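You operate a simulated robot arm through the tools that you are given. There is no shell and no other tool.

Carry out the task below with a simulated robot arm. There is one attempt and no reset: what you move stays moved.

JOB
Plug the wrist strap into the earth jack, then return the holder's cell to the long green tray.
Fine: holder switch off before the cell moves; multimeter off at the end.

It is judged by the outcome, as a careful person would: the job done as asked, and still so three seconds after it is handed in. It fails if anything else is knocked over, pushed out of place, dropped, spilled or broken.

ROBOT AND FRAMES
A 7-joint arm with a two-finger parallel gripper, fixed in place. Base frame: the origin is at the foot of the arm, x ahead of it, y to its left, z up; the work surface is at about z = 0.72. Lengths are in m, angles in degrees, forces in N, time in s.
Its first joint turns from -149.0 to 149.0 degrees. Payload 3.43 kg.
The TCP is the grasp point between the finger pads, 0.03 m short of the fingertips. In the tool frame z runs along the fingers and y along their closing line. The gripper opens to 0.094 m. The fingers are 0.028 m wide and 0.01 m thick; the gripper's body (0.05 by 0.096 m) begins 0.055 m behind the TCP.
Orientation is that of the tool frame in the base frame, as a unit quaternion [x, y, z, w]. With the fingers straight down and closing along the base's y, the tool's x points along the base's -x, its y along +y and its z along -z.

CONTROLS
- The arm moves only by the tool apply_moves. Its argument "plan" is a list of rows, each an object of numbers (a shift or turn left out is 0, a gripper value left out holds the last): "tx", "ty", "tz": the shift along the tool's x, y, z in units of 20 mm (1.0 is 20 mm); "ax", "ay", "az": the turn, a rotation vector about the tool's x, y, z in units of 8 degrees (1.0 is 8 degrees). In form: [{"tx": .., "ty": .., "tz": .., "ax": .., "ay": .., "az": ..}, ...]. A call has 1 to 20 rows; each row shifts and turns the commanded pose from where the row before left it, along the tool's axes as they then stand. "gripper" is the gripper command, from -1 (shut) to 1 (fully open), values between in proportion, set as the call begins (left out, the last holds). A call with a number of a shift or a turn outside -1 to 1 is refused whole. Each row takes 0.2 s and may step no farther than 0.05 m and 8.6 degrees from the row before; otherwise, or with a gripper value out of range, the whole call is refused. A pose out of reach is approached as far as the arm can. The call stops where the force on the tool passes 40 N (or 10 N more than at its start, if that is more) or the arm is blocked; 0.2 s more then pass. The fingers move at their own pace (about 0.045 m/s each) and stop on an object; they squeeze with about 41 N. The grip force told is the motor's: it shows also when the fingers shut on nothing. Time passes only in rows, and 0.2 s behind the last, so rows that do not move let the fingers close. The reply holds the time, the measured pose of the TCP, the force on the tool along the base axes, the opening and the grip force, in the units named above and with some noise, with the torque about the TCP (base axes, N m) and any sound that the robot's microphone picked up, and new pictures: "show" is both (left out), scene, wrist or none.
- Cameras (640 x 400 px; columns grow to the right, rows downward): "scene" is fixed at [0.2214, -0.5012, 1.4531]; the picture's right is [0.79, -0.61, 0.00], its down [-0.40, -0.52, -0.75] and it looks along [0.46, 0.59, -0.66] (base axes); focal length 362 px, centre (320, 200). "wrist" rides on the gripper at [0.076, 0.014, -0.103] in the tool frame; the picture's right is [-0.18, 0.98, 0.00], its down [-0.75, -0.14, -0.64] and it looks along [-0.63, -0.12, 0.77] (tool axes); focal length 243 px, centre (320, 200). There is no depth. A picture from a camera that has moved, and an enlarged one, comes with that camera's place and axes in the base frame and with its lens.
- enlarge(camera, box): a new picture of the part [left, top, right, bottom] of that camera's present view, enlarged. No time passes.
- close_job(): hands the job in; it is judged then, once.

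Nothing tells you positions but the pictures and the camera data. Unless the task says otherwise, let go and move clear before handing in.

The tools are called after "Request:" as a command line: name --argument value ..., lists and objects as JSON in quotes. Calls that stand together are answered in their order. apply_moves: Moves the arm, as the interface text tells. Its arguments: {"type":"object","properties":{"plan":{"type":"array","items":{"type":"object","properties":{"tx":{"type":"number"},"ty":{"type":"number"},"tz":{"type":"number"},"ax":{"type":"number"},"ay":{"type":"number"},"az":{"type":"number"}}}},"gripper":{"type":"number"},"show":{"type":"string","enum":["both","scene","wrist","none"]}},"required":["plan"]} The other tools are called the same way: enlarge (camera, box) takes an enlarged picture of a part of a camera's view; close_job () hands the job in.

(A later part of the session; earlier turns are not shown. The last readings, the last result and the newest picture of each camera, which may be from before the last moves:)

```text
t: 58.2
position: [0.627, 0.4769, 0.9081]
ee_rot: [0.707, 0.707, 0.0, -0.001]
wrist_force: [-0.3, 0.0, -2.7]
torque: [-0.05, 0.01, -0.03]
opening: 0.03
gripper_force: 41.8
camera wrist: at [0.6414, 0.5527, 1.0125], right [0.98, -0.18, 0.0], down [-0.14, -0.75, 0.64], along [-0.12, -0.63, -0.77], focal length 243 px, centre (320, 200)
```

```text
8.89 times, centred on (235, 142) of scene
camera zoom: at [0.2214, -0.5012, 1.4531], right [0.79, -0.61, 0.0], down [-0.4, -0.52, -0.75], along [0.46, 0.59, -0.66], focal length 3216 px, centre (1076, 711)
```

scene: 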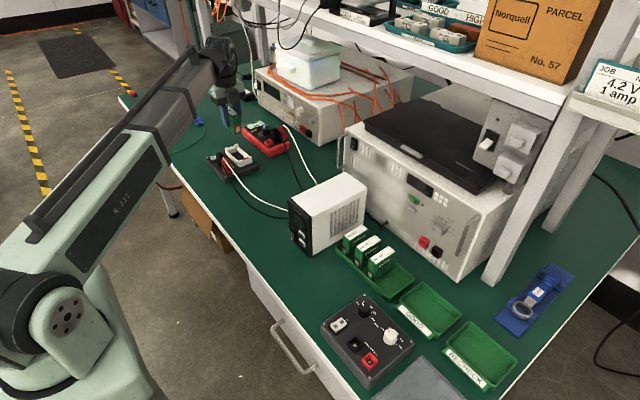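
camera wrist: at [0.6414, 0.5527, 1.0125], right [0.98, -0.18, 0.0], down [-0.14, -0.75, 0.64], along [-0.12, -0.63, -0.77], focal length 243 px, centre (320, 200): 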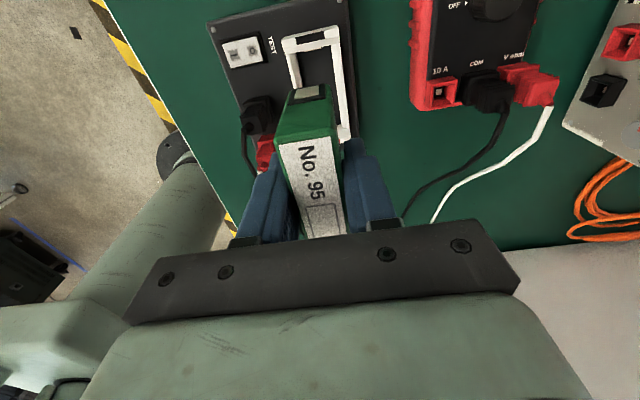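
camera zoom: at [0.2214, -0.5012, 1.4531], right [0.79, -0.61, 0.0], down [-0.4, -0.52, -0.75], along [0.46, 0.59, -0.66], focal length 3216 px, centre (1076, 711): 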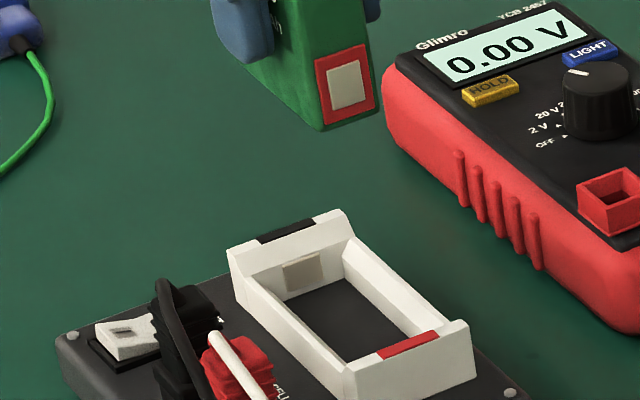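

The cell is out and the holder hasn't moved. I'll raise to about z = 1.0 and turn -90°, so the cell's orientation matches those in the tray, then travel over.

Request:
apply_moves --plan '[{"tz": -0.92}, {"tz": -0.92}, {"tz": -0.92}, {"tz": -0.92}, {"tz": -0.92}, {"az": -0.9375}, {"az": -0.9375}, {"az": -0.9375}, {"az": -0.9375}, {"az": -0.9375}, {"az": -0.9375}, {"az": -0.9375}, {"az": -0.9375}, {"az": -0.9375}, {"az": -0.9375}, {"az": -0.9375}, {"az": -0.9375}]' --show "none"

Request:
apply_moves --plan '[{"ty": -0.9}, {"ty": -0.95}, {"ty": -0.95}, {"ty": -0.95}, {"ty": -0.95}, {"ty": -0.95}, {"ty": -0.95}, {"ty": -0.95}, {"ty": -0.95}, {"ty": -0.95}, {"ty": -0.95}, {"ty": -0.95}, {"ty": -0.95}, {"ty": -0.95}, {"ty": -0.95}, {"ty": -0.95}, {"ty": -0.95}, {"ty": -0.95}, {"ty": -0.9}]' --show "both"

```text
t: 61.8
position: [0.627, 0.4763, 1.0016]
ee_rot: [-0.001, 1.0, 0.0, 0.0]
wrist_force: [0.1, 0.4, -2.4]
torque: [0.0, -0.06, -0.02]
opening: 0.0301
gripper_force: 41.1
```

```text
t: 65.8
position: [0.6262, 0.1152, 1.0009]
ee_rot: [0.0, 1.0, 0.001, 0.0]
wrist_force: [0.4, 1.0, -3.4]
torque: [-0.02, 0.0, 0.0]
opening: 0.0303
gripper_force: 40.8
camera wrist: at [0.55, 0.1295, 1.1049], right [0.18, 0.98, 0.0], down [0.75, -0.14, 0.64], along [0.63, -0.12, -0.77], focal length 243 px, centre (320, 200)
```

scene: 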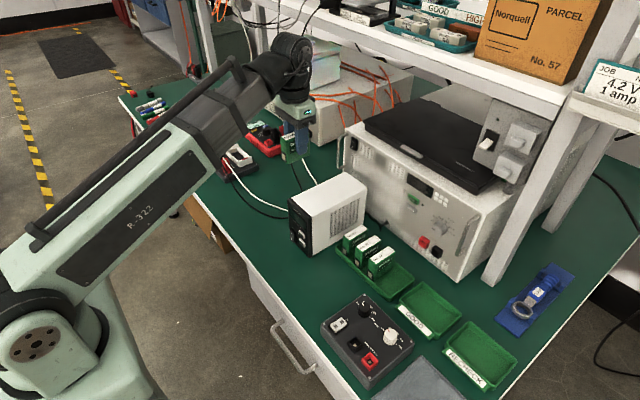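
wrist: 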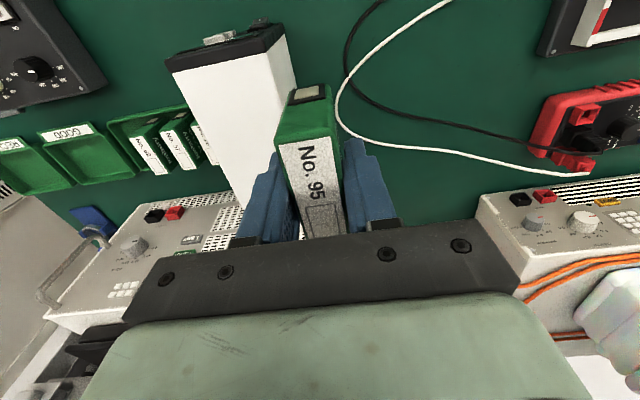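

Request:
apply_moves --plan '[{"tx": -0.18, "ty": -1}, {"tx": -0.18, "ty": -1}, {"tx": -0.18, "ty": -1}, {"tx": -0.18, "ty": -1}, {"tx": -0.18, "ty": -1}, {"tx": -0.18, "ty": -1}, {"tx": -0.18, "ty": -1}, {"tx": -0.18, "ty": -1}, {"tx": -0.18, "ty": -1}, {"tx": -0.18, "ty": -1}, {"tx": -0.18, "ty": -1}, {"tx": -0.18, "ty": -1}, {"tx": -0.18, "ty": -1}, {"tx": -0.18, "ty": -1}, {"tx": -0.18, "ty": -1}, {}]' --show "both"

Request:
enlarge --camera "wrist" --box '[230, 40, 470, 200]'

Request:
enlarge --camera "scene" --box '[330, 160, 430, 300]'

```text
t: 69.2
position: [0.6806, -0.1828, 1.0004]
ee_rot: [0.001, 1.0, 0.001, 0.001]
wrist_force: [-0.6, -0.7, -3.1]
torque: [0.0, -0.03, 0.0]
opening: 0.03
gripper_force: 41.2
camera wrist: at [0.6045, -0.1676, 1.105], right [0.18, 0.98, 0.0], down [0.75, -0.14, 0.64], along [0.63, -0.12, -0.77], focal length 243 px, centre (320, 200)
```

scene: 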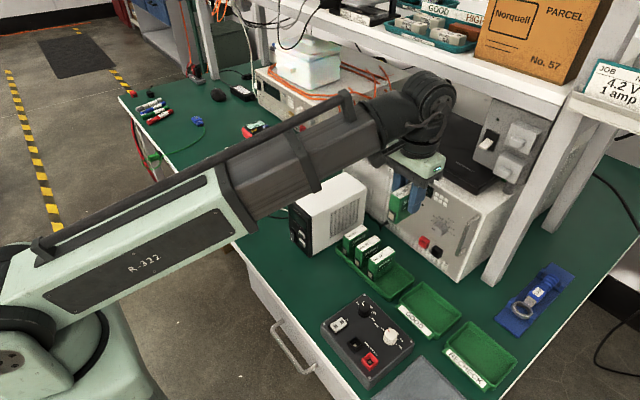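
wrist: 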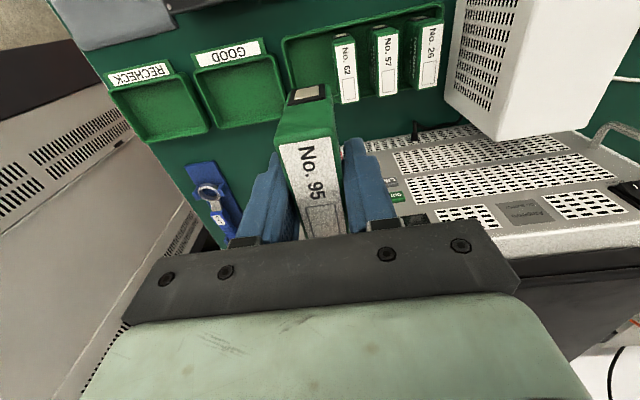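

```text
2.50 times, centred on (350, 120) of wrist
camera zoom: at [0.6045, -0.1676, 1.105], right [0.18, 0.98, 0.0], down [0.75, -0.14, 0.64], along [0.63, -0.12, -0.77], focal length 606 px, centre (245, 400)
```

zoom: 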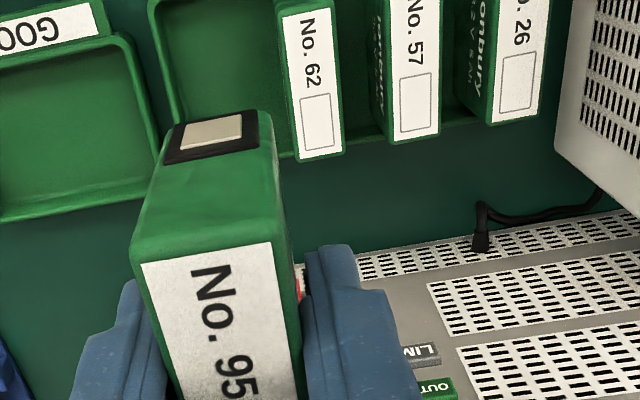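

```text
2.86 times, centred on (380, 230) of scene
camera zoom: at [0.2214, -0.5012, 1.4531], right [0.79, -0.61, 0.0], down [-0.4, -0.52, -0.75], along [0.46, 0.59, -0.66], focal length 1034 px, centre (149, 114)
```

zoom: 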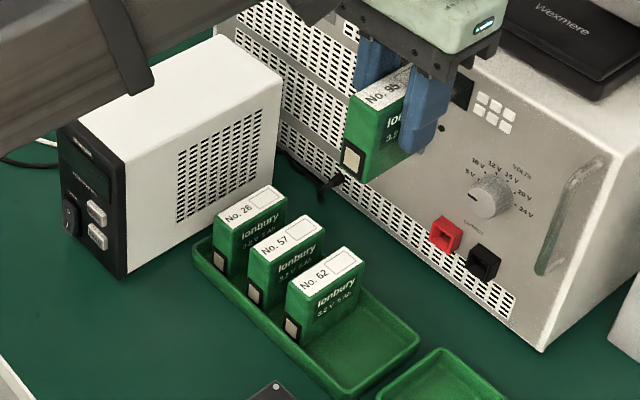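

The held cell has the same orientation as the tray's cells. Cell 62's near face is at y≈-0.164 and the tray's inner end is at ≈-0.219, so the next slot is centred at (0.680, -0.197); I'll align there and lower partway.

Request:
apply_moves --plan '[{"ty": -0.71}, {"tz": 1}, {"tz": 1}, {"tz": 1}, {"tz": 1}, {"tz": 1}, {"tz": 1}, {"tz": 1}, {"tz": 0.5}, {}]' --show "wrist"

Request:
enlarge --camera "scene" --box '[345, 220, 425, 300]'

Request:
enlarge --camera "wrist" --box '[230, 40, 430, 200]'

```text
t: 71.4
position: [0.6803, -0.1965, 0.8516]
ee_rot: [0.0, 1.0, 0.001, 0.0]
wrist_force: [-0.8, 1.5, -2.3]
torque: [0.0, 0.01, 0.02]
opening: 0.0302
gripper_force: 41.0
camera wrist: at [0.6049, -0.1826, 0.955], right [0.18, 0.98, 0.0], down [0.75, -0.14, 0.64], along [0.63, -0.12, -0.77], focal length 243 px, centre (320, 200)
```

wrist: 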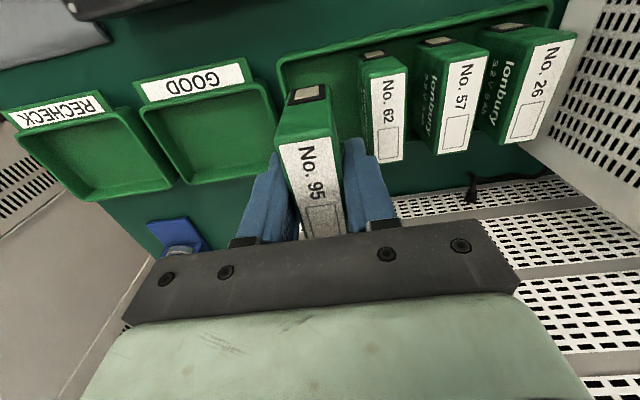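

```text
5.00 times, centred on (385, 260) of scene
camera zoom: at [0.2214, -0.5012, 1.4531], right [0.79, -0.61, 0.0], down [-0.4, -0.52, -0.75], along [0.46, 0.59, -0.66], focal length 1809 px, centre (-5, -100)
```

zoom: 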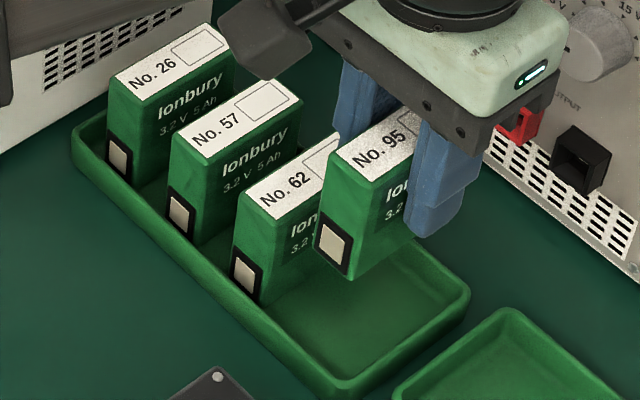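

```text
2.50 times, centred on (330, 120) of wrist
camera zoom: at [0.6049, -0.1826, 0.955], right [0.18, 0.98, 0.0], down [0.75, -0.14, 0.64], along [0.63, -0.12, -0.77], focal length 606 px, centre (295, 400)
```

zoom: 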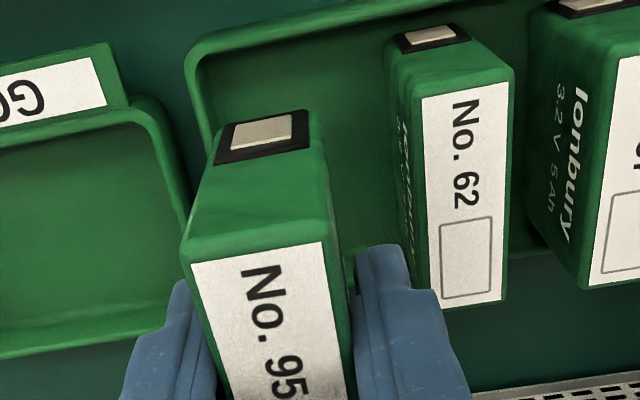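

The cell is clear of its neighbour and of the tray walls. I'll nudge 1.5 mm to -x to centre it across the tray and lower to just above the floor.

Request:
apply_moves --plan '[{"tx": 0.075, "tz": 0.7}, {"tz": 0.8}, {"tz": 0.8}, {"tz": 0.5}, {}]' --show "none"

Request:
enlarge --camera "scene" --box '[355, 240, 415, 290]'

Request:
enlarge --camera "wrist" --box '[230, 40, 430, 200]'

```text
t: 72.6
position: [0.6782, -0.1969, 0.7943]
ee_rot: [0.0, 1.0, 0.001, 0.0]
wrist_force: [-0.2, 0.6, -2.9]
torque: [-0.01, -0.01, -0.01]
opening: 0.03
gripper_force: 40.7
```

```text
8.00 times, centred on (385, 265) of scene
camera zoom: at [0.2214, -0.5012, 1.4531], right [0.79, -0.61, 0.0], down [-0.4, -0.52, -0.75], along [0.46, 0.59, -0.66], focal length 2894 px, centre (-200, -320)
```

zoom: 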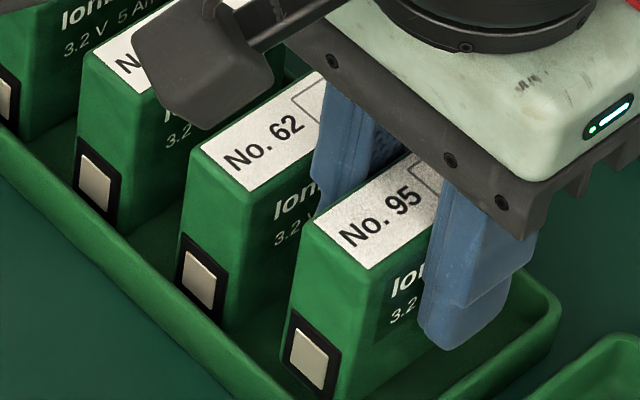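

```text
2.50 times, centred on (330, 120) of wrist
camera zoom: at [0.6026, -0.1826, 0.898], right [0.18, 0.98, 0.0], down [0.75, -0.14, 0.64], along [0.63, -0.12, -0.77], focal length 606 px, centre (295, 400)
```

zoom: 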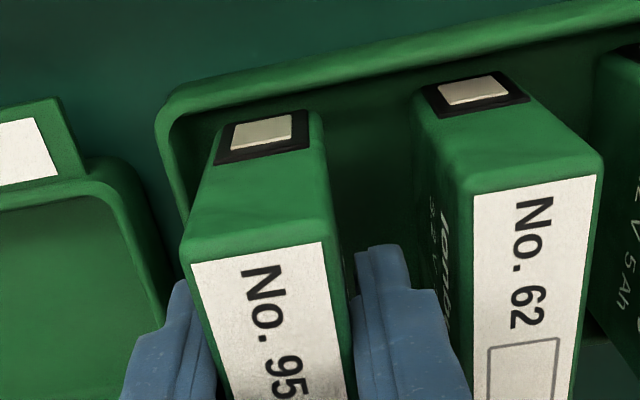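

Request:
apply_moves --plan '[{"tz": 0.12}, {"tz": 0.12}, {"tz": 0.1}, {"tz": 0.1}, {}]' --show "none"

Request:
enlarge --camera "scene" --box '[355, 250, 415, 300]'

```text
t: 73.8
position: [0.6778, -0.1968, 0.7861]
ee_rot: [0.001, 1.0, 0.001, 0.0]
wrist_force: [-0.3, 0.7, -2.9]
torque: [-0.03, -0.01, 0.01]
opening: 0.0301
gripper_force: 40.7
```

```text
8.00 times, centred on (385, 275) of scene
camera zoom: at [0.2214, -0.5012, 1.4531], right [0.79, -0.61, 0.0], down [-0.4, -0.52, -0.75], along [0.46, 0.59, -0.66], focal length 2894 px, centre (-200, -400)
```

zoom: 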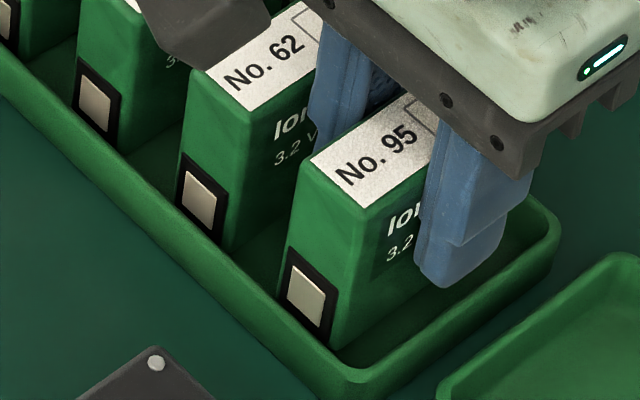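

Request:
apply_moves --plan '[{"tz": 0.08}, {"tz": 0.08}, {"tz": 0.08}, {}]' --show "none"

```text
t: 74.8
position: [0.6794, -0.1966, 0.7798]
ee_rot: [0.0, 1.0, 0.001, -0.001]
wrist_force: [0.8, 1.3, -3.0]
torque: [0.01, -0.03, -0.02]
opening: 0.0302
gripper_force: 40.9
```

Request:
apply_moves --plan '[{"tz": 0.06}, {"tz": 0.06}, {}]' --show "none"

Request:
enlarge --camera "scene" --box '[355, 250, 415, 300]'

```text
t: 75.6
position: [0.6782, -0.1966, 0.7795]
ee_rot: [-0.001, 1.0, 0.001, 0.001]
wrist_force: [0.0, -0.5, -2.9]
torque: [0.0, -0.01, 0.01]
opening: 0.0301
gripper_force: 40.9
```

```text
8.00 times, centred on (385, 275) of scene
camera zoom: at [0.2214, -0.5012, 1.4531], right [0.79, -0.61, 0.0], down [-0.4, -0.52, -0.75], along [0.46, 0.59, -0.66], focal length 2894 px, centre (-200, -400)
```

zoom: 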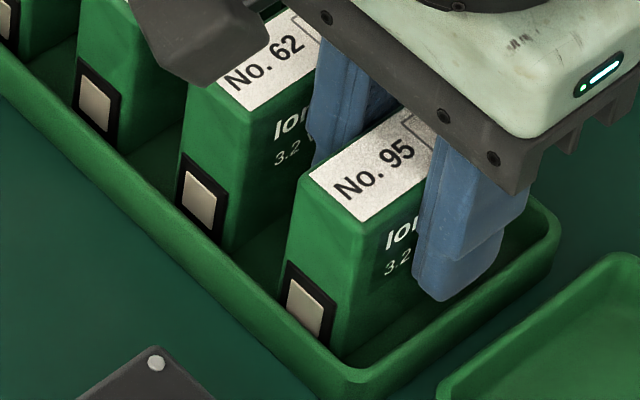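

Request:
apply_moves --plan '[{"tz": 0.05}, {"tz": 0.05}, {}]' --show "none"

```text
t: 76.4
position: [0.6797, -0.1978, 0.7757]
ee_rot: [-0.001, 1.0, 0.001, 0.001]
wrist_force: [-0.6, 1.0, -2.3]
torque: [0.0, -0.02, 0.0]
opening: 0.0304
gripper_force: 41.1
```

Request:
enlarge --camera "scene" --box '[370, 262, 410, 292]'

Request:
enlarge --camera "wrist" --box '[230, 40, 430, 200]'

```text
13.33 times, centred on (390, 277) of scene
camera zoom: at [0.2214, -0.5012, 1.4531], right [0.79, -0.61, 0.0], down [-0.4, -0.52, -0.75], along [0.46, 0.59, -0.66], focal length 4824 px, centre (-613, -827)
```

zoom: 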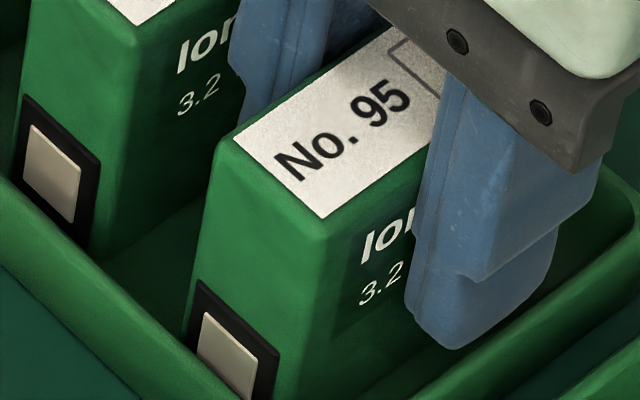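

```text
2.50 times, centred on (330, 120) of wrist
camera zoom: at [0.6032, -0.1826, 0.8805], right [0.18, 0.98, 0.0], down [0.75, -0.14, 0.64], along [0.63, -0.12, -0.77], focal length 606 px, centre (295, 400)
```

zoom: 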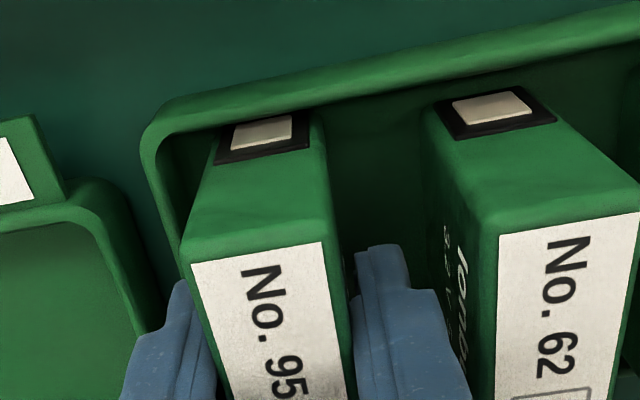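

Both views show the cell clear of the tray walls and still a millimetre or two above the floor. I'll keep lowering gently until it touches.

Request:
apply_moves --plan '[{"tz": 0.05}, {"tz": 0.05}, {}]' --show "none"

```text
t: 77.2
position: [0.6782, -0.1979, 0.7738]
ee_rot: [0.0, 1.0, 0.001, 0.001]
wrist_force: [4.9, 0.6, 25.3]
torque: [0.04, 0.56, -0.01]
opening: 0.03
gripper_force: 40.9
```

It touched on the -x bottom edge first (torque and +x force), probably the tray's inner fillet. I'll lift 4 mm, shift 3.5 mm to +x to line up with the other cells, and lower again.

Request:
apply_moves --plan '[{"tz": -0.2}, {"tx": -0.175}, {"tz": 0.06}, {"tz": 0.05}, {}]' --show "none"

Request:
enlarge --camera "wrist" --box '[230, 40, 430, 200]'

Request:
enlarge --camera "scene" --box '[365, 262, 405, 292]'

```text
t: 78.4
position: [0.6815, -0.1967, 0.7764]
ee_rot: [0.0, 1.0, 0.001, 0.0]
wrist_force: [-0.4, 0.4, -1.4]
torque: [-0.02, 0.05, -0.01]
opening: 0.0299
gripper_force: 40.4
```

```text
2.50 times, centred on (330, 120) of wrist
camera zoom: at [0.6064, -0.1826, 0.88], right [0.18, 0.98, 0.0], down [0.75, -0.14, 0.64], along [0.63, -0.12, -0.77], focal length 606 px, centre (295, 400)
```

zoom: 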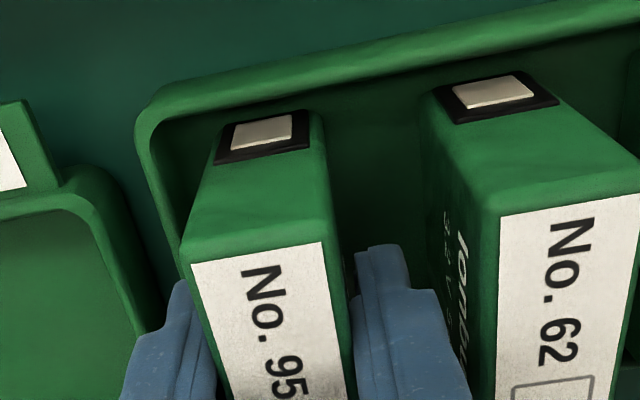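

```text
13.33 times, centred on (385, 277) of scene
camera zoom: at [0.2214, -0.5012, 1.4531], right [0.79, -0.61, 0.0], down [-0.4, -0.52, -0.75], along [0.46, 0.59, -0.66], focal length 4824 px, centre (-547, -827)
```

zoom: 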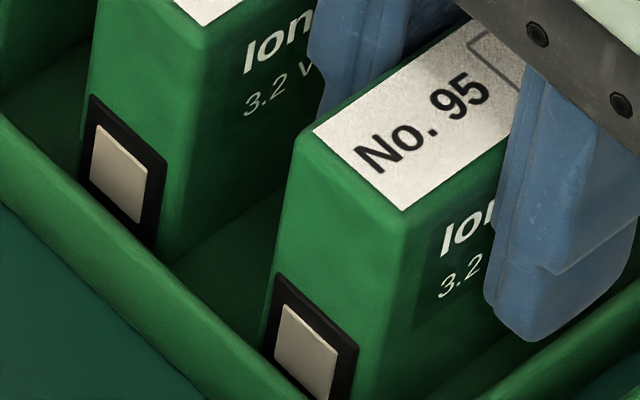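

Request:
apply_moves --plan '[{"tz": 0.05}, {"tz": 0.05}, {}]' --show "none"

```text
t: 79.2
position: [0.6823, -0.197, 0.7763]
ee_rot: [0.0, 1.0, 0.0, 0.001]
wrist_force: [1.1, -1.1, 32.1]
torque: [-0.03, 0.31, 0.02]
opening: 0.0301
gripper_force: 41.2
```

It's on the tray floor (32 N). I'll ease the pressure off and open the fingers only a few millimetres to release.

Request:
apply_moves --plan '[{"tz": -0.06}, {}]' --show "none"

Request:
apply_moves --plan '[{}, {}]' --gripper -0.2 --show "none"

Request:
enlarge --camera "wrist" --box '[230, 40, 430, 200]'

Request:
enlarge --camera "scene" --box '[355, 250, 415, 300]'

```text
t: 79.8
position: [0.6825, -0.1977, 0.7762]
ee_rot: [0.0, 1.0, 0.001, 0.0]
wrist_force: [2.2, -1.7, 11.0]
torque: [-0.12, -0.23, 0.0]
opening: 0.03
gripper_force: 40.6
```

```text
t: 80.4
position: [0.6821, -0.196, 0.7758]
ee_rot: [0.0, 1.0, 0.0, 0.0]
wrist_force: [1.0, 0.1, -0.3]
torque: [0.01, -0.02, 0.02]
opening: 0.0375
gripper_force: 0.0
```

```text
2.50 times, centred on (330, 120) of wrist
camera zoom: at [0.6063, -0.1822, 0.8796], right [0.18, 0.98, 0.0], down [0.75, -0.14, 0.64], along [0.63, -0.12, -0.77], focal length 606 px, centre (295, 400)
```

zoom: 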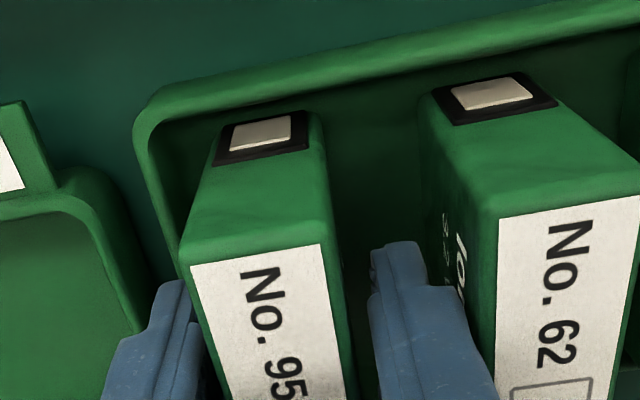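

```text
8.00 times, centred on (385, 275) of scene
camera zoom: at [0.2214, -0.5012, 1.4531], right [0.79, -0.61, 0.0], down [-0.4, -0.52, -0.75], along [0.46, 0.59, -0.66], focal length 2894 px, centre (-200, -400)
```

zoom: 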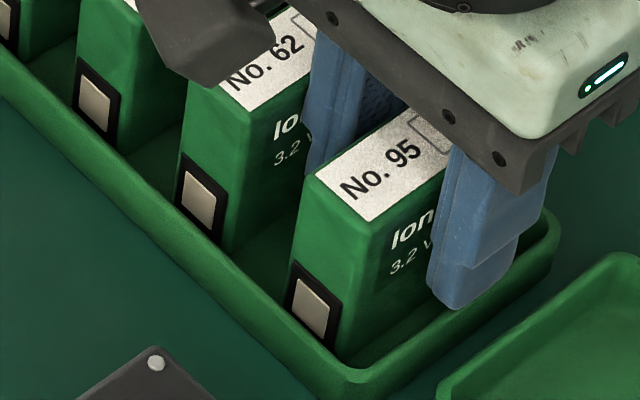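

The cell stands upright on its own. I'll rise straight up, clear of the cells.

Request:
apply_moves --plan '[{"tz": -0.3}, {"tz": -0.6}, {"tz": -0.9}, {"tz": -1}, {"tz": -1}, {"tz": -1}, {"tz": -1}, {"tz": -1}, {"tz": -1}, {"tz": -1}, {"tz": -1}, {"tz": -1}]' --show "both"

Request:
enlarge --camera "scene" --box '[330, 215, 430, 305]'

```text
t: 83.0
position: [0.6826, -0.1977, 0.9908]
ee_rot: [0.0, 1.0, 0.001, 0.001]
wrist_force: [0.4, 0.2, 0.3]
torque: [0.02, 0.01, -0.01]
opening: 0.0378
gripper_force: 0.1
camera wrist: at [0.6064, -0.1826, 1.0953], right [0.18, 0.98, 0.0], down [0.75, -0.14, 0.64], along [0.63, -0.12, -0.77], focal length 243 px, centre (320, 200)
```

scene: 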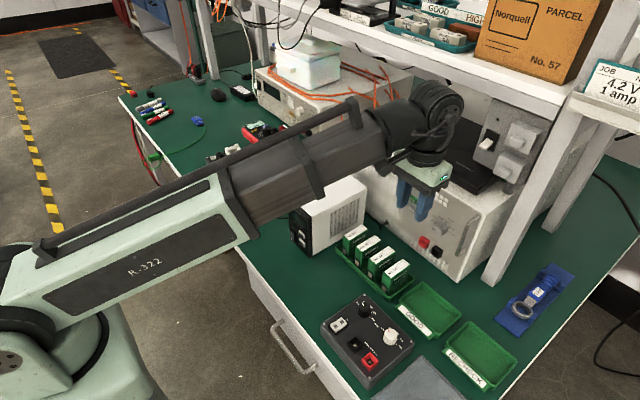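
wrist: 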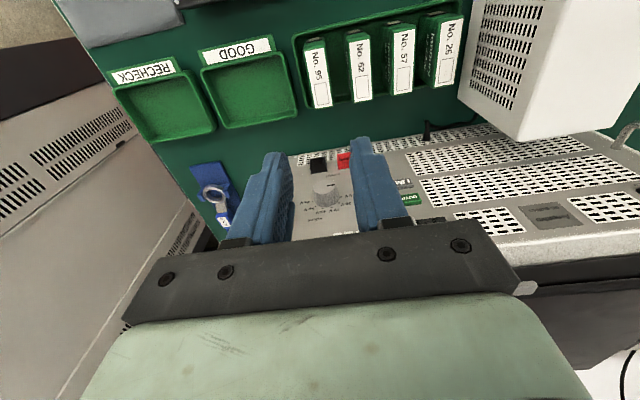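

```text
4.44 times, centred on (380, 260) of scene
camera zoom: at [0.2214, -0.5012, 1.4531], right [0.79, -0.61, 0.0], down [-0.4, -0.52, -0.75], along [0.46, 0.59, -0.66], focal length 1608 px, centre (53, -67)
```

zoom: 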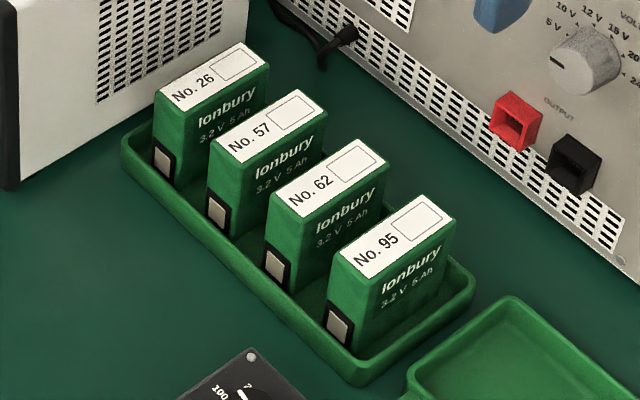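

Cell No. 95 now stands in the long green tray with the others. The last job is the multimeter: its pointer is at 20 V and OFF is about 60° anticlockwise seen from above. I'll travel back towards it.

Request:
apply_moves --plan '[{"ty": 0.9, "tz": -0.2}, {"ty": 1, "tz": -0.2}, {"ty": 1}, {"ty": 1}, {"ty": 1}, {"ty": 1}, {"ty": 1}, {"ty": 1}, {"ty": 1}, {"ty": 1}, {"ty": 1}, {"ty": 1}, {"ty": 1}, {"ty": 1}, {"ty": 1}, {"ty": 1}, {"ty": 1}, {"ty": 1}]' --show "none"

Request:
apply_moves --plan '[{"ty": 1}, {"ty": 1}, {"ty": 1}, {"ty": 1}, {"ty": 1}, {"ty": 1}, {"ty": 1}, {"ty": 1}, {"ty": 1}, {"ty": 1}, {"ty": 1}, {"ty": 1}, {"ty": 1}, {"ty": 1}, {"ty": 1}, {"ty": 1}, {"ty": 0.8}, {}]' --show "both"

```text
t: 86.8
position: [0.6832, 0.1608, 1.0004]
ee_rot: [0.001, 1.0, 0.001, 0.001]
wrist_force: [0.1, 0.2, 0.0]
torque: [0.01, 0.0, 0.0]
opening: 0.0377
gripper_force: 0.0
```

```text
t: 90.6
position: [0.683, 0.4981, 0.9993]
ee_rot: [0.001, 1.0, 0.001, -0.001]
wrist_force: [0.6, 0.3, 0.1]
torque: [0.01, 0.02, -0.01]
opening: 0.0375
gripper_force: 0.1
camera wrist: at [0.6071, 0.5122, 1.1039], right [0.18, 0.98, 0.0], down [0.75, -0.14, 0.64], along [0.63, -0.12, -0.77], focal length 243 px, centre (320, 200)
```

scene: 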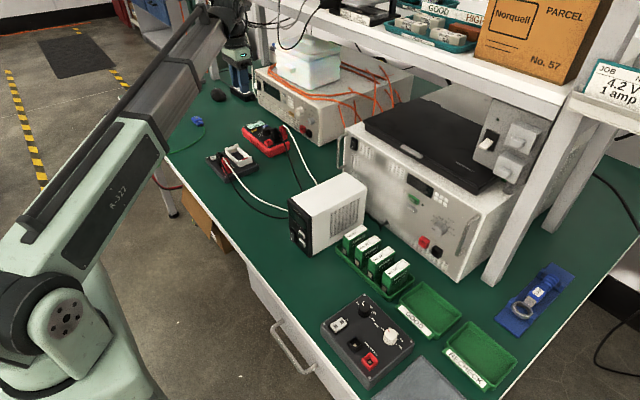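
wrist: 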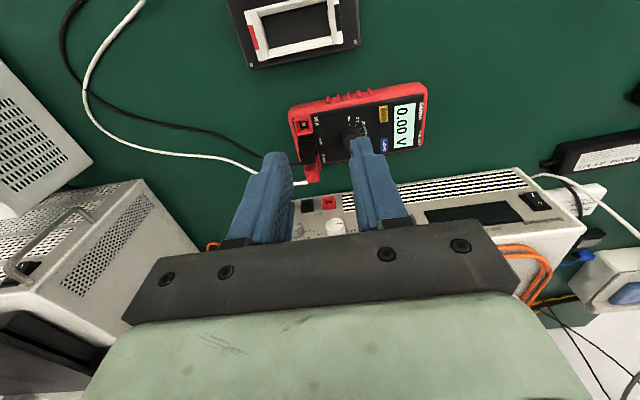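

Request:
enlarge --camera "wrist" --box '[280, 75, 440, 190]'

Request:
enlarge --camera "scene" --box '[250, 114, 290, 142]'

```text
3.48 times, centred on (360, 132) of wrist
camera zoom: at [0.6071, 0.5122, 1.1039], right [0.18, 0.98, 0.0], down [0.75, -0.14, 0.64], along [0.63, -0.12, -0.77], focal length 844 px, centre (181, 435)
```

zoom: 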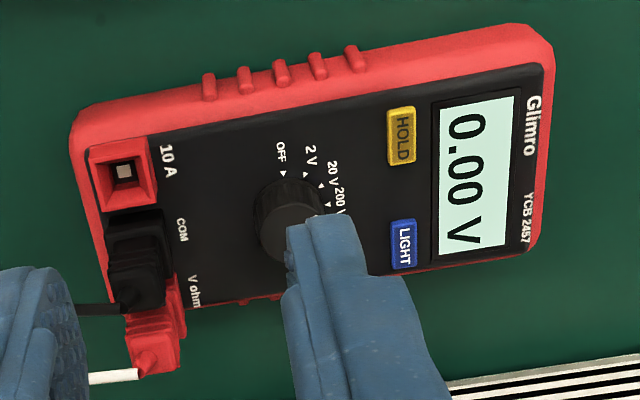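

```text
14.29 times, centred on (270, 128) of scene
camera zoom: at [0.2214, -0.5012, 1.4531], right [0.79, -0.61, 0.0], down [-0.4, -0.52, -0.75], along [0.46, 0.59, -0.66], focal length 5169 px, centre (1034, 1229)
```

zoom: 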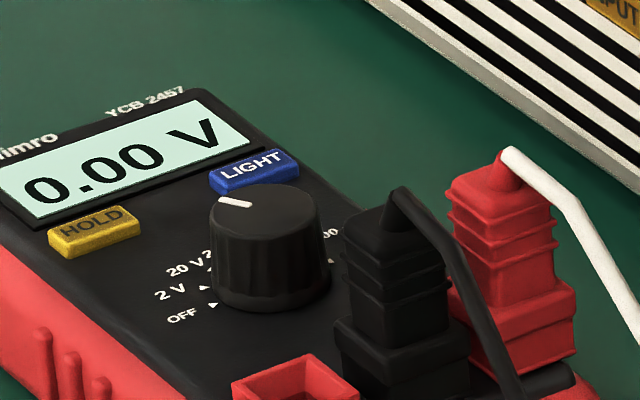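

The dial's labels run OFF at 180° (towards -x), then 2 V at 150° and 20 V at 120°, with the knob centred at about (0.776, 0.527) and the pointer at 20 V. I'll turn the gripper to close along x and hover over the knob.

Request:
apply_moves --plan '[{"az": 0.9375}, {"az": 0.9375}, {"az": 0.9375}, {"az": 0.9375}, {"az": 0.9375}, {"az": 0.9375}, {"az": 0.9375}, {"az": 0.9375}, {"az": 0.9375}, {"az": 0.9375}, {"az": 0.9375}, {"az": 0.9375}, {"tx": 0.207, "ty": 0.664, "tz": 0.93}, {"tx": 0.207, "ty": 0.664, "tz": 0.93}, {"tx": 0.207, "ty": 0.664, "tz": 0.93}, {"tx": 0.207, "ty": 0.664, "tz": 0.93}, {"tx": 0.207, "ty": 0.664, "tz": 0.93}, {"tx": 0.207, "ty": 0.664, "tz": 0.93}, {"tx": 0.207, "ty": 0.664, "tz": 0.93}]' --gripper -0.04 --show "both"

Request:
enlarge --camera "wrist" --box '[230, 70, 410, 210]'

Request:
enlarge --camera "scene" --box '[240, 100, 300, 145]'

```text
t: 94.6
position: [0.7745, 0.5247, 0.8702]
ee_rot: [0.707, 0.707, 0.001, 0.0]
wrist_force: [-0.8, 0.2, 0.2]
torque: [0.02, -0.02, 0.01]
opening: 0.0454
gripper_force: 0.1
camera wrist: at [0.7907, 0.601, 0.9748], right [0.98, -0.18, 0.0], down [-0.14, -0.75, 0.64], along [-0.12, -0.63, -0.77], focal length 243 px, centre (320, 200)
```

scene: 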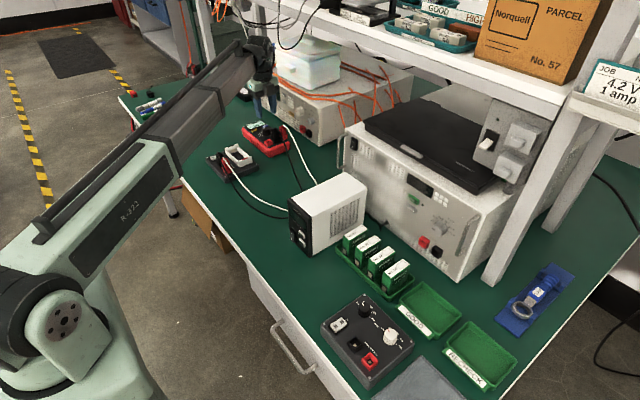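
wrist: 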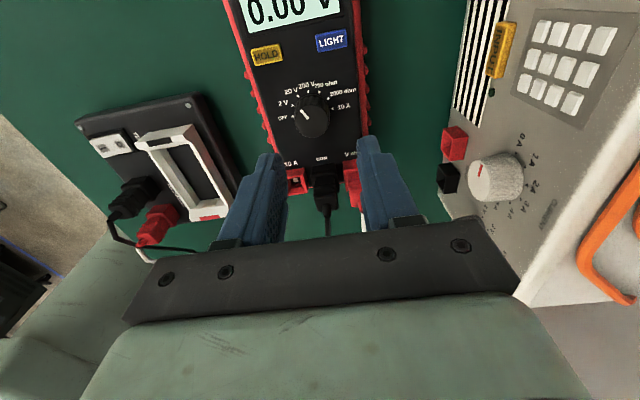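

```text
2.86 times, centred on (320, 140) of wrist
camera zoom: at [0.7907, 0.601, 0.9748], right [0.98, -0.18, 0.0], down [-0.14, -0.75, 0.64], along [-0.12, -0.63, -0.77], focal length 693 px, centre (320, 371)
```

zoom: 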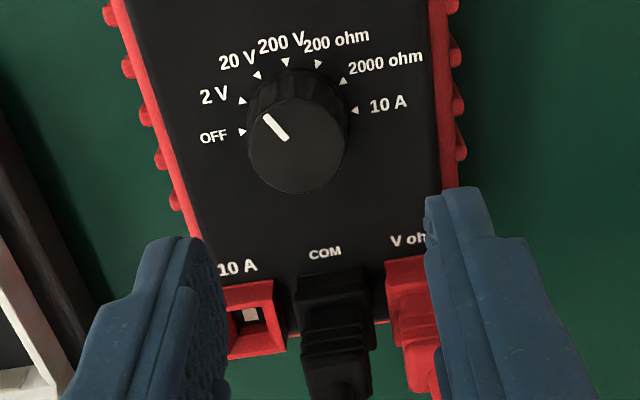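

```text
8.89 times, centred on (270, 122) of scene
camera zoom: at [0.2214, -0.5012, 1.4531], right [0.79, -0.61, 0.0], down [-0.4, -0.52, -0.75], along [0.46, 0.59, -0.66], focal length 3216 px, centre (764, 889)
```

zoom: 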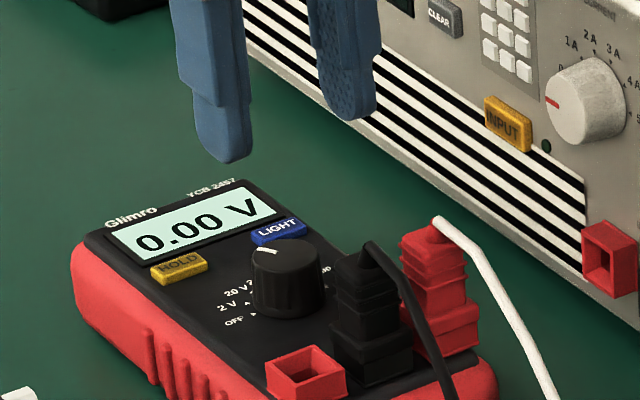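

The pointer is confirmed at 20 V, and combining both views puts the knob at (0.770, 0.527) with its top at about z = 0.785. I'll centre over it and lower to just above the knob.

Request:
apply_moves --plan '[{"tx": 0.115, "ty": -0.225, "tz": 0.5}, {"tz": 0.9}, {"tz": 0.86}, {}]' --show "none"

Request:
enlarge --camera "wrist" --box '[230, 70, 410, 210]'

Request:
enlarge --camera "scene" --box '[245, 110, 295, 145]'

```text
t: 95.6
position: [0.7711, 0.5279, 0.8256]
ee_rot: [0.707, 0.707, 0.001, 0.0]
wrist_force: [-0.6, -0.1, 0.7]
torque: [0.03, 0.03, 0.02]
opening: 0.0452
gripper_force: 0.1
```

```text
2.86 times, centred on (320, 140) of wrist
camera zoom: at [0.786, 0.6038, 0.9304], right [0.98, -0.18, 0.0], down [-0.14, -0.75, 0.64], along [-0.12, -0.63, -0.77], focal length 693 px, centre (320, 371)
```

zoom: 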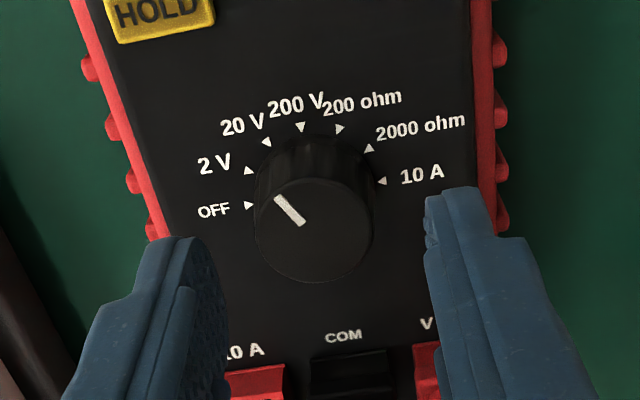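

```text
11.43 times, centred on (270, 128) of scene
camera zoom: at [0.2214, -0.5012, 1.4531], right [0.79, -0.61, 0.0], down [-0.4, -0.52, -0.75], along [0.46, 0.59, -0.66], focal length 4135 px, centre (891, 1029)
```

zoom: 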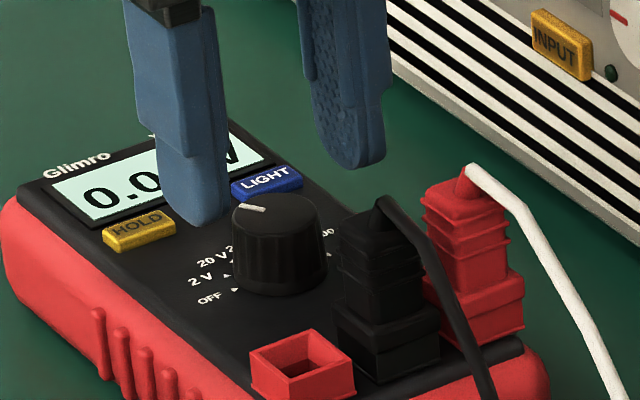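

Well centred, about 1 mm off. I'll nudge and lower the fingers around the knob.

Request:
apply_moves --plan '[{"ty": -0.05, "tz": 0.3}, {"tz": 0.3}, {"tz": 0.3}, {"tz": 0.25}, {}]' --show "none"

Request:
enlarge --camera "wrist" --box '[230, 90, 410, 230]'

Request:
enlarge --camera "scene" --box '[250, 115, 290, 143]'

```text
t: 96.8
position: [0.7687, 0.5294, 0.8021]
ee_rot: [0.707, 0.707, 0.0, -0.001]
wrist_force: [-0.6, -0.3, 0.2]
torque: [-0.03, -0.01, 0.02]
opening: 0.0451
gripper_force: 0.0
```

```text
2.86 times, centred on (320, 160) of wrist
camera zoom: at [0.7853, 0.6047, 0.9065], right [0.98, -0.18, 0.0], down [-0.14, -0.75, 0.64], along [-0.12, -0.63, -0.77], focal length 693 px, centre (320, 314)
```

zoom: 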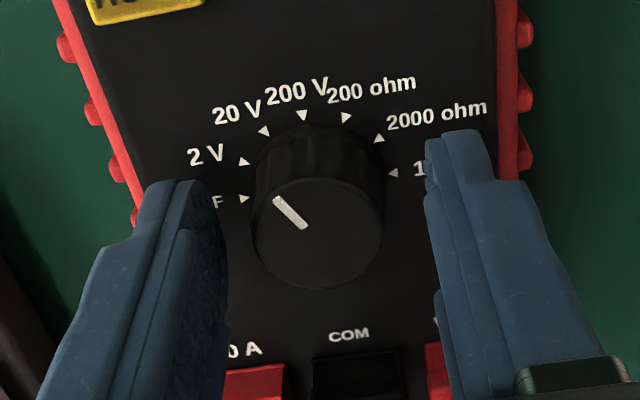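

```text
14.29 times, centred on (270, 129) of scene
camera zoom: at [0.2214, -0.5012, 1.4531], right [0.79, -0.61, 0.0], down [-0.4, -0.52, -0.75], along [0.46, 0.59, -0.66], focal length 5169 px, centre (1034, 1214)
```

zoom: 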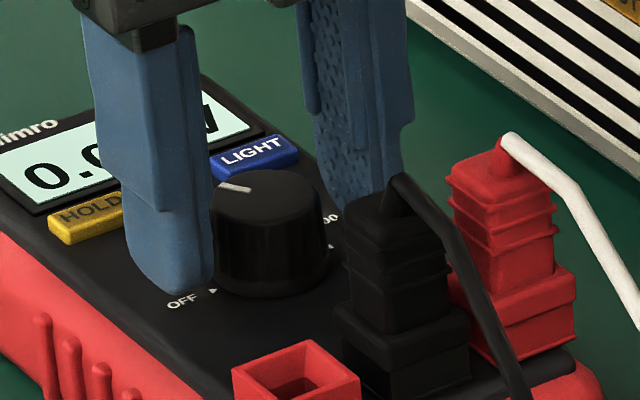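

The fingertips are a couple of millimetres above the face, either side of the knob and well centred. I'll close on it.

Request:
apply_moves --plan '[{}, {}, {}]' --gripper -1 --show "none"

Request:
enlarge --camera "wrist" --box '[230, 90, 410, 230]'

```text
t: 97.6
position: [0.7692, 0.5292, 0.8017]
ee_rot: [0.707, 0.707, 0.001, -0.001]
wrist_force: [-3.6, -0.6, -0.7]
torque: [-0.02, 0.18, 0.0]
opening: 0.0271
gripper_force: 40.3
```

```text
2.86 times, centred on (320, 160) of wrist
camera zoom: at [0.7848, 0.6047, 0.9064], right [0.98, -0.18, 0.0], down [-0.14, -0.75, 0.64], along [-0.12, -0.63, -0.77], focal length 693 px, centre (320, 314)
```

zoom: 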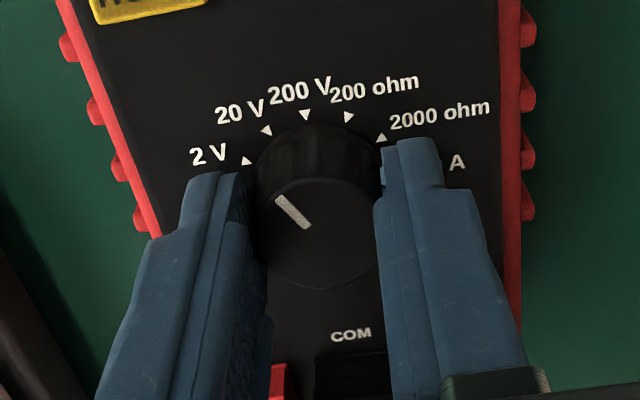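

The knob is gripped (27 mm). I'll turn it anticlockwise by one step, 30°, and check.

Request:
apply_moves --plan '[{"az": -0.75}, {"az": -0.75}, {"az": -0.75}, {"az": -0.75}, {"az": -0.75}, {}]' --show "none"

Request:
enlarge --camera "wrist" --box '[230, 90, 410, 230]'

Request:
enlarge --camera "scene" --box '[250, 115, 290, 143]'

```text
t: 99.0
position: [0.7701, 0.5284, 0.8024]
ee_rot: [0.5, 0.866, 0.001, -0.001]
wrist_force: [-0.5, 6.7, 4.2]
torque: [0.44, 0.12, 0.0]
opening: 0.0275
gripper_force: 40.7
```

```text
2.86 times, centred on (320, 160) of wrist
camera zoom: at [0.7452, 0.6014, 0.9065], right [0.94, 0.33, 0.0], down [0.25, -0.72, 0.64], along [0.21, -0.6, -0.77], focal length 693 px, centre (320, 314)
```

zoom: 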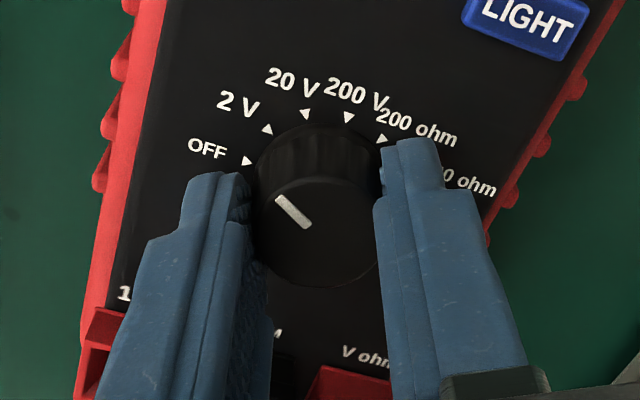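

```text
14.29 times, centred on (270, 129) of scene
camera zoom: at [0.2214, -0.5012, 1.4531], right [0.79, -0.61, 0.0], down [-0.4, -0.52, -0.75], along [0.46, 0.59, -0.66], focal length 5169 px, centre (1034, 1214)
```

zoom: 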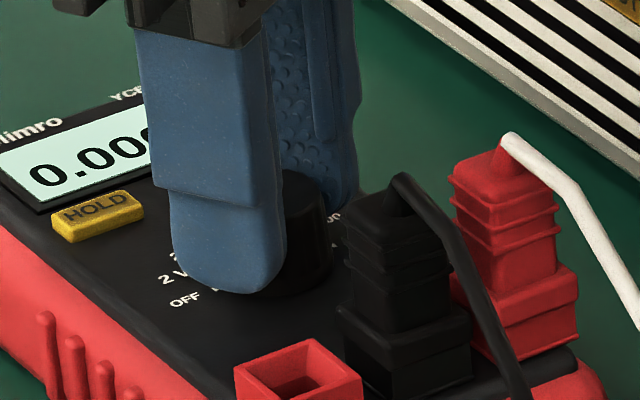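

The display changed to 0.000, the 2 V range, so the knob turns with the gripper. One more 30° step should reach OFF.

Request:
apply_moves --plan '[{"tx": 0.026, "ty": 0.015}, {"az": -0.75}, {"az": -0.75}, {"az": -0.75}, {"az": -0.75}, {"az": -0.75}, {}]' --show "none"

Request:
enlarge --camera "wrist" --box '[230, 90, 410, 230]'

Request:
enlarge --camera "scene" --box '[245, 115, 295, 145]'

```text
t: 100.6
position: [0.7698, 0.5276, 0.8021]
ee_rot: [0.259, 0.966, 0.001, 0.001]
wrist_force: [-2.9, -1.6, 6.1]
torque: [0.05, 0.11, -0.54]
opening: 0.0273
gripper_force: 41.1
```

```text
2.86 times, centred on (320, 160) of wrist
camera zoom: at [0.7118, 0.5786, 0.9064], right [0.65, 0.76, 0.0], down [0.58, -0.5, 0.64], along [0.49, -0.42, -0.77], focal length 693 px, centre (320, 314)
```

zoom: 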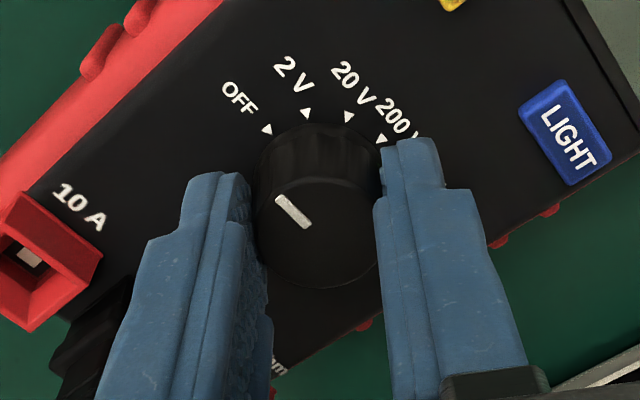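

```text
12.80 times, centred on (270, 130) of scene
camera zoom: at [0.2214, -0.5012, 1.4531], right [0.79, -0.61, 0.0], down [-0.4, -0.52, -0.75], along [0.46, 0.59, -0.66], focal length 4631 px, centre (960, 1096)
```

zoom: 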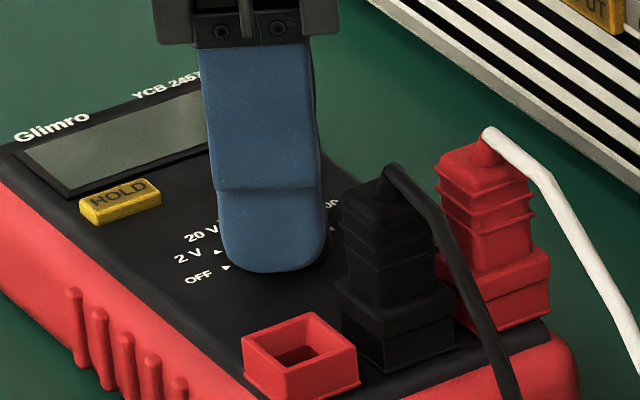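

The display is blank and the pointer lines up with OFF. I'll release with a small opening, then rise.

Request:
apply_moves --plan '[{}, {}, {}]' --gripper -0.2 --show "none"

Request:
enlarge --camera "wrist" --box '[230, 90, 410, 230]'

```text
t: 101.4
position: [0.7704, 0.5302, 0.8012]
ee_rot: [0.259, 0.966, 0.001, 0.0]
wrist_force: [0.0, -0.7, 0.2]
torque: [0.01, 0.01, 0.02]
opening: 0.0374
gripper_force: 0.0
```

```text
2.86 times, centred on (320, 160) of wrist
camera zoom: at [0.7121, 0.5791, 0.906], right [0.65, 0.76, 0.0], down [0.58, -0.5, 0.64], along [0.49, -0.42, -0.77], focal length 693 px, centre (320, 314)
```

zoom: 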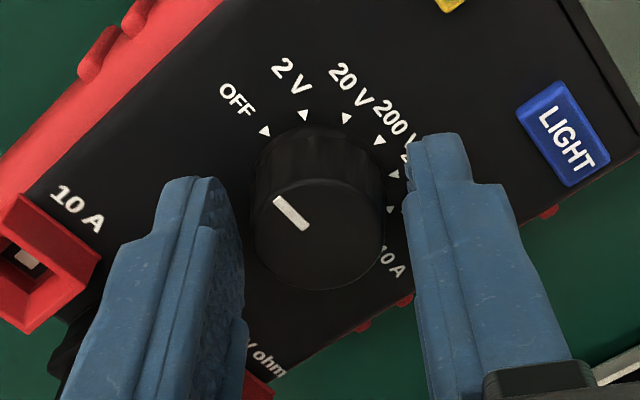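

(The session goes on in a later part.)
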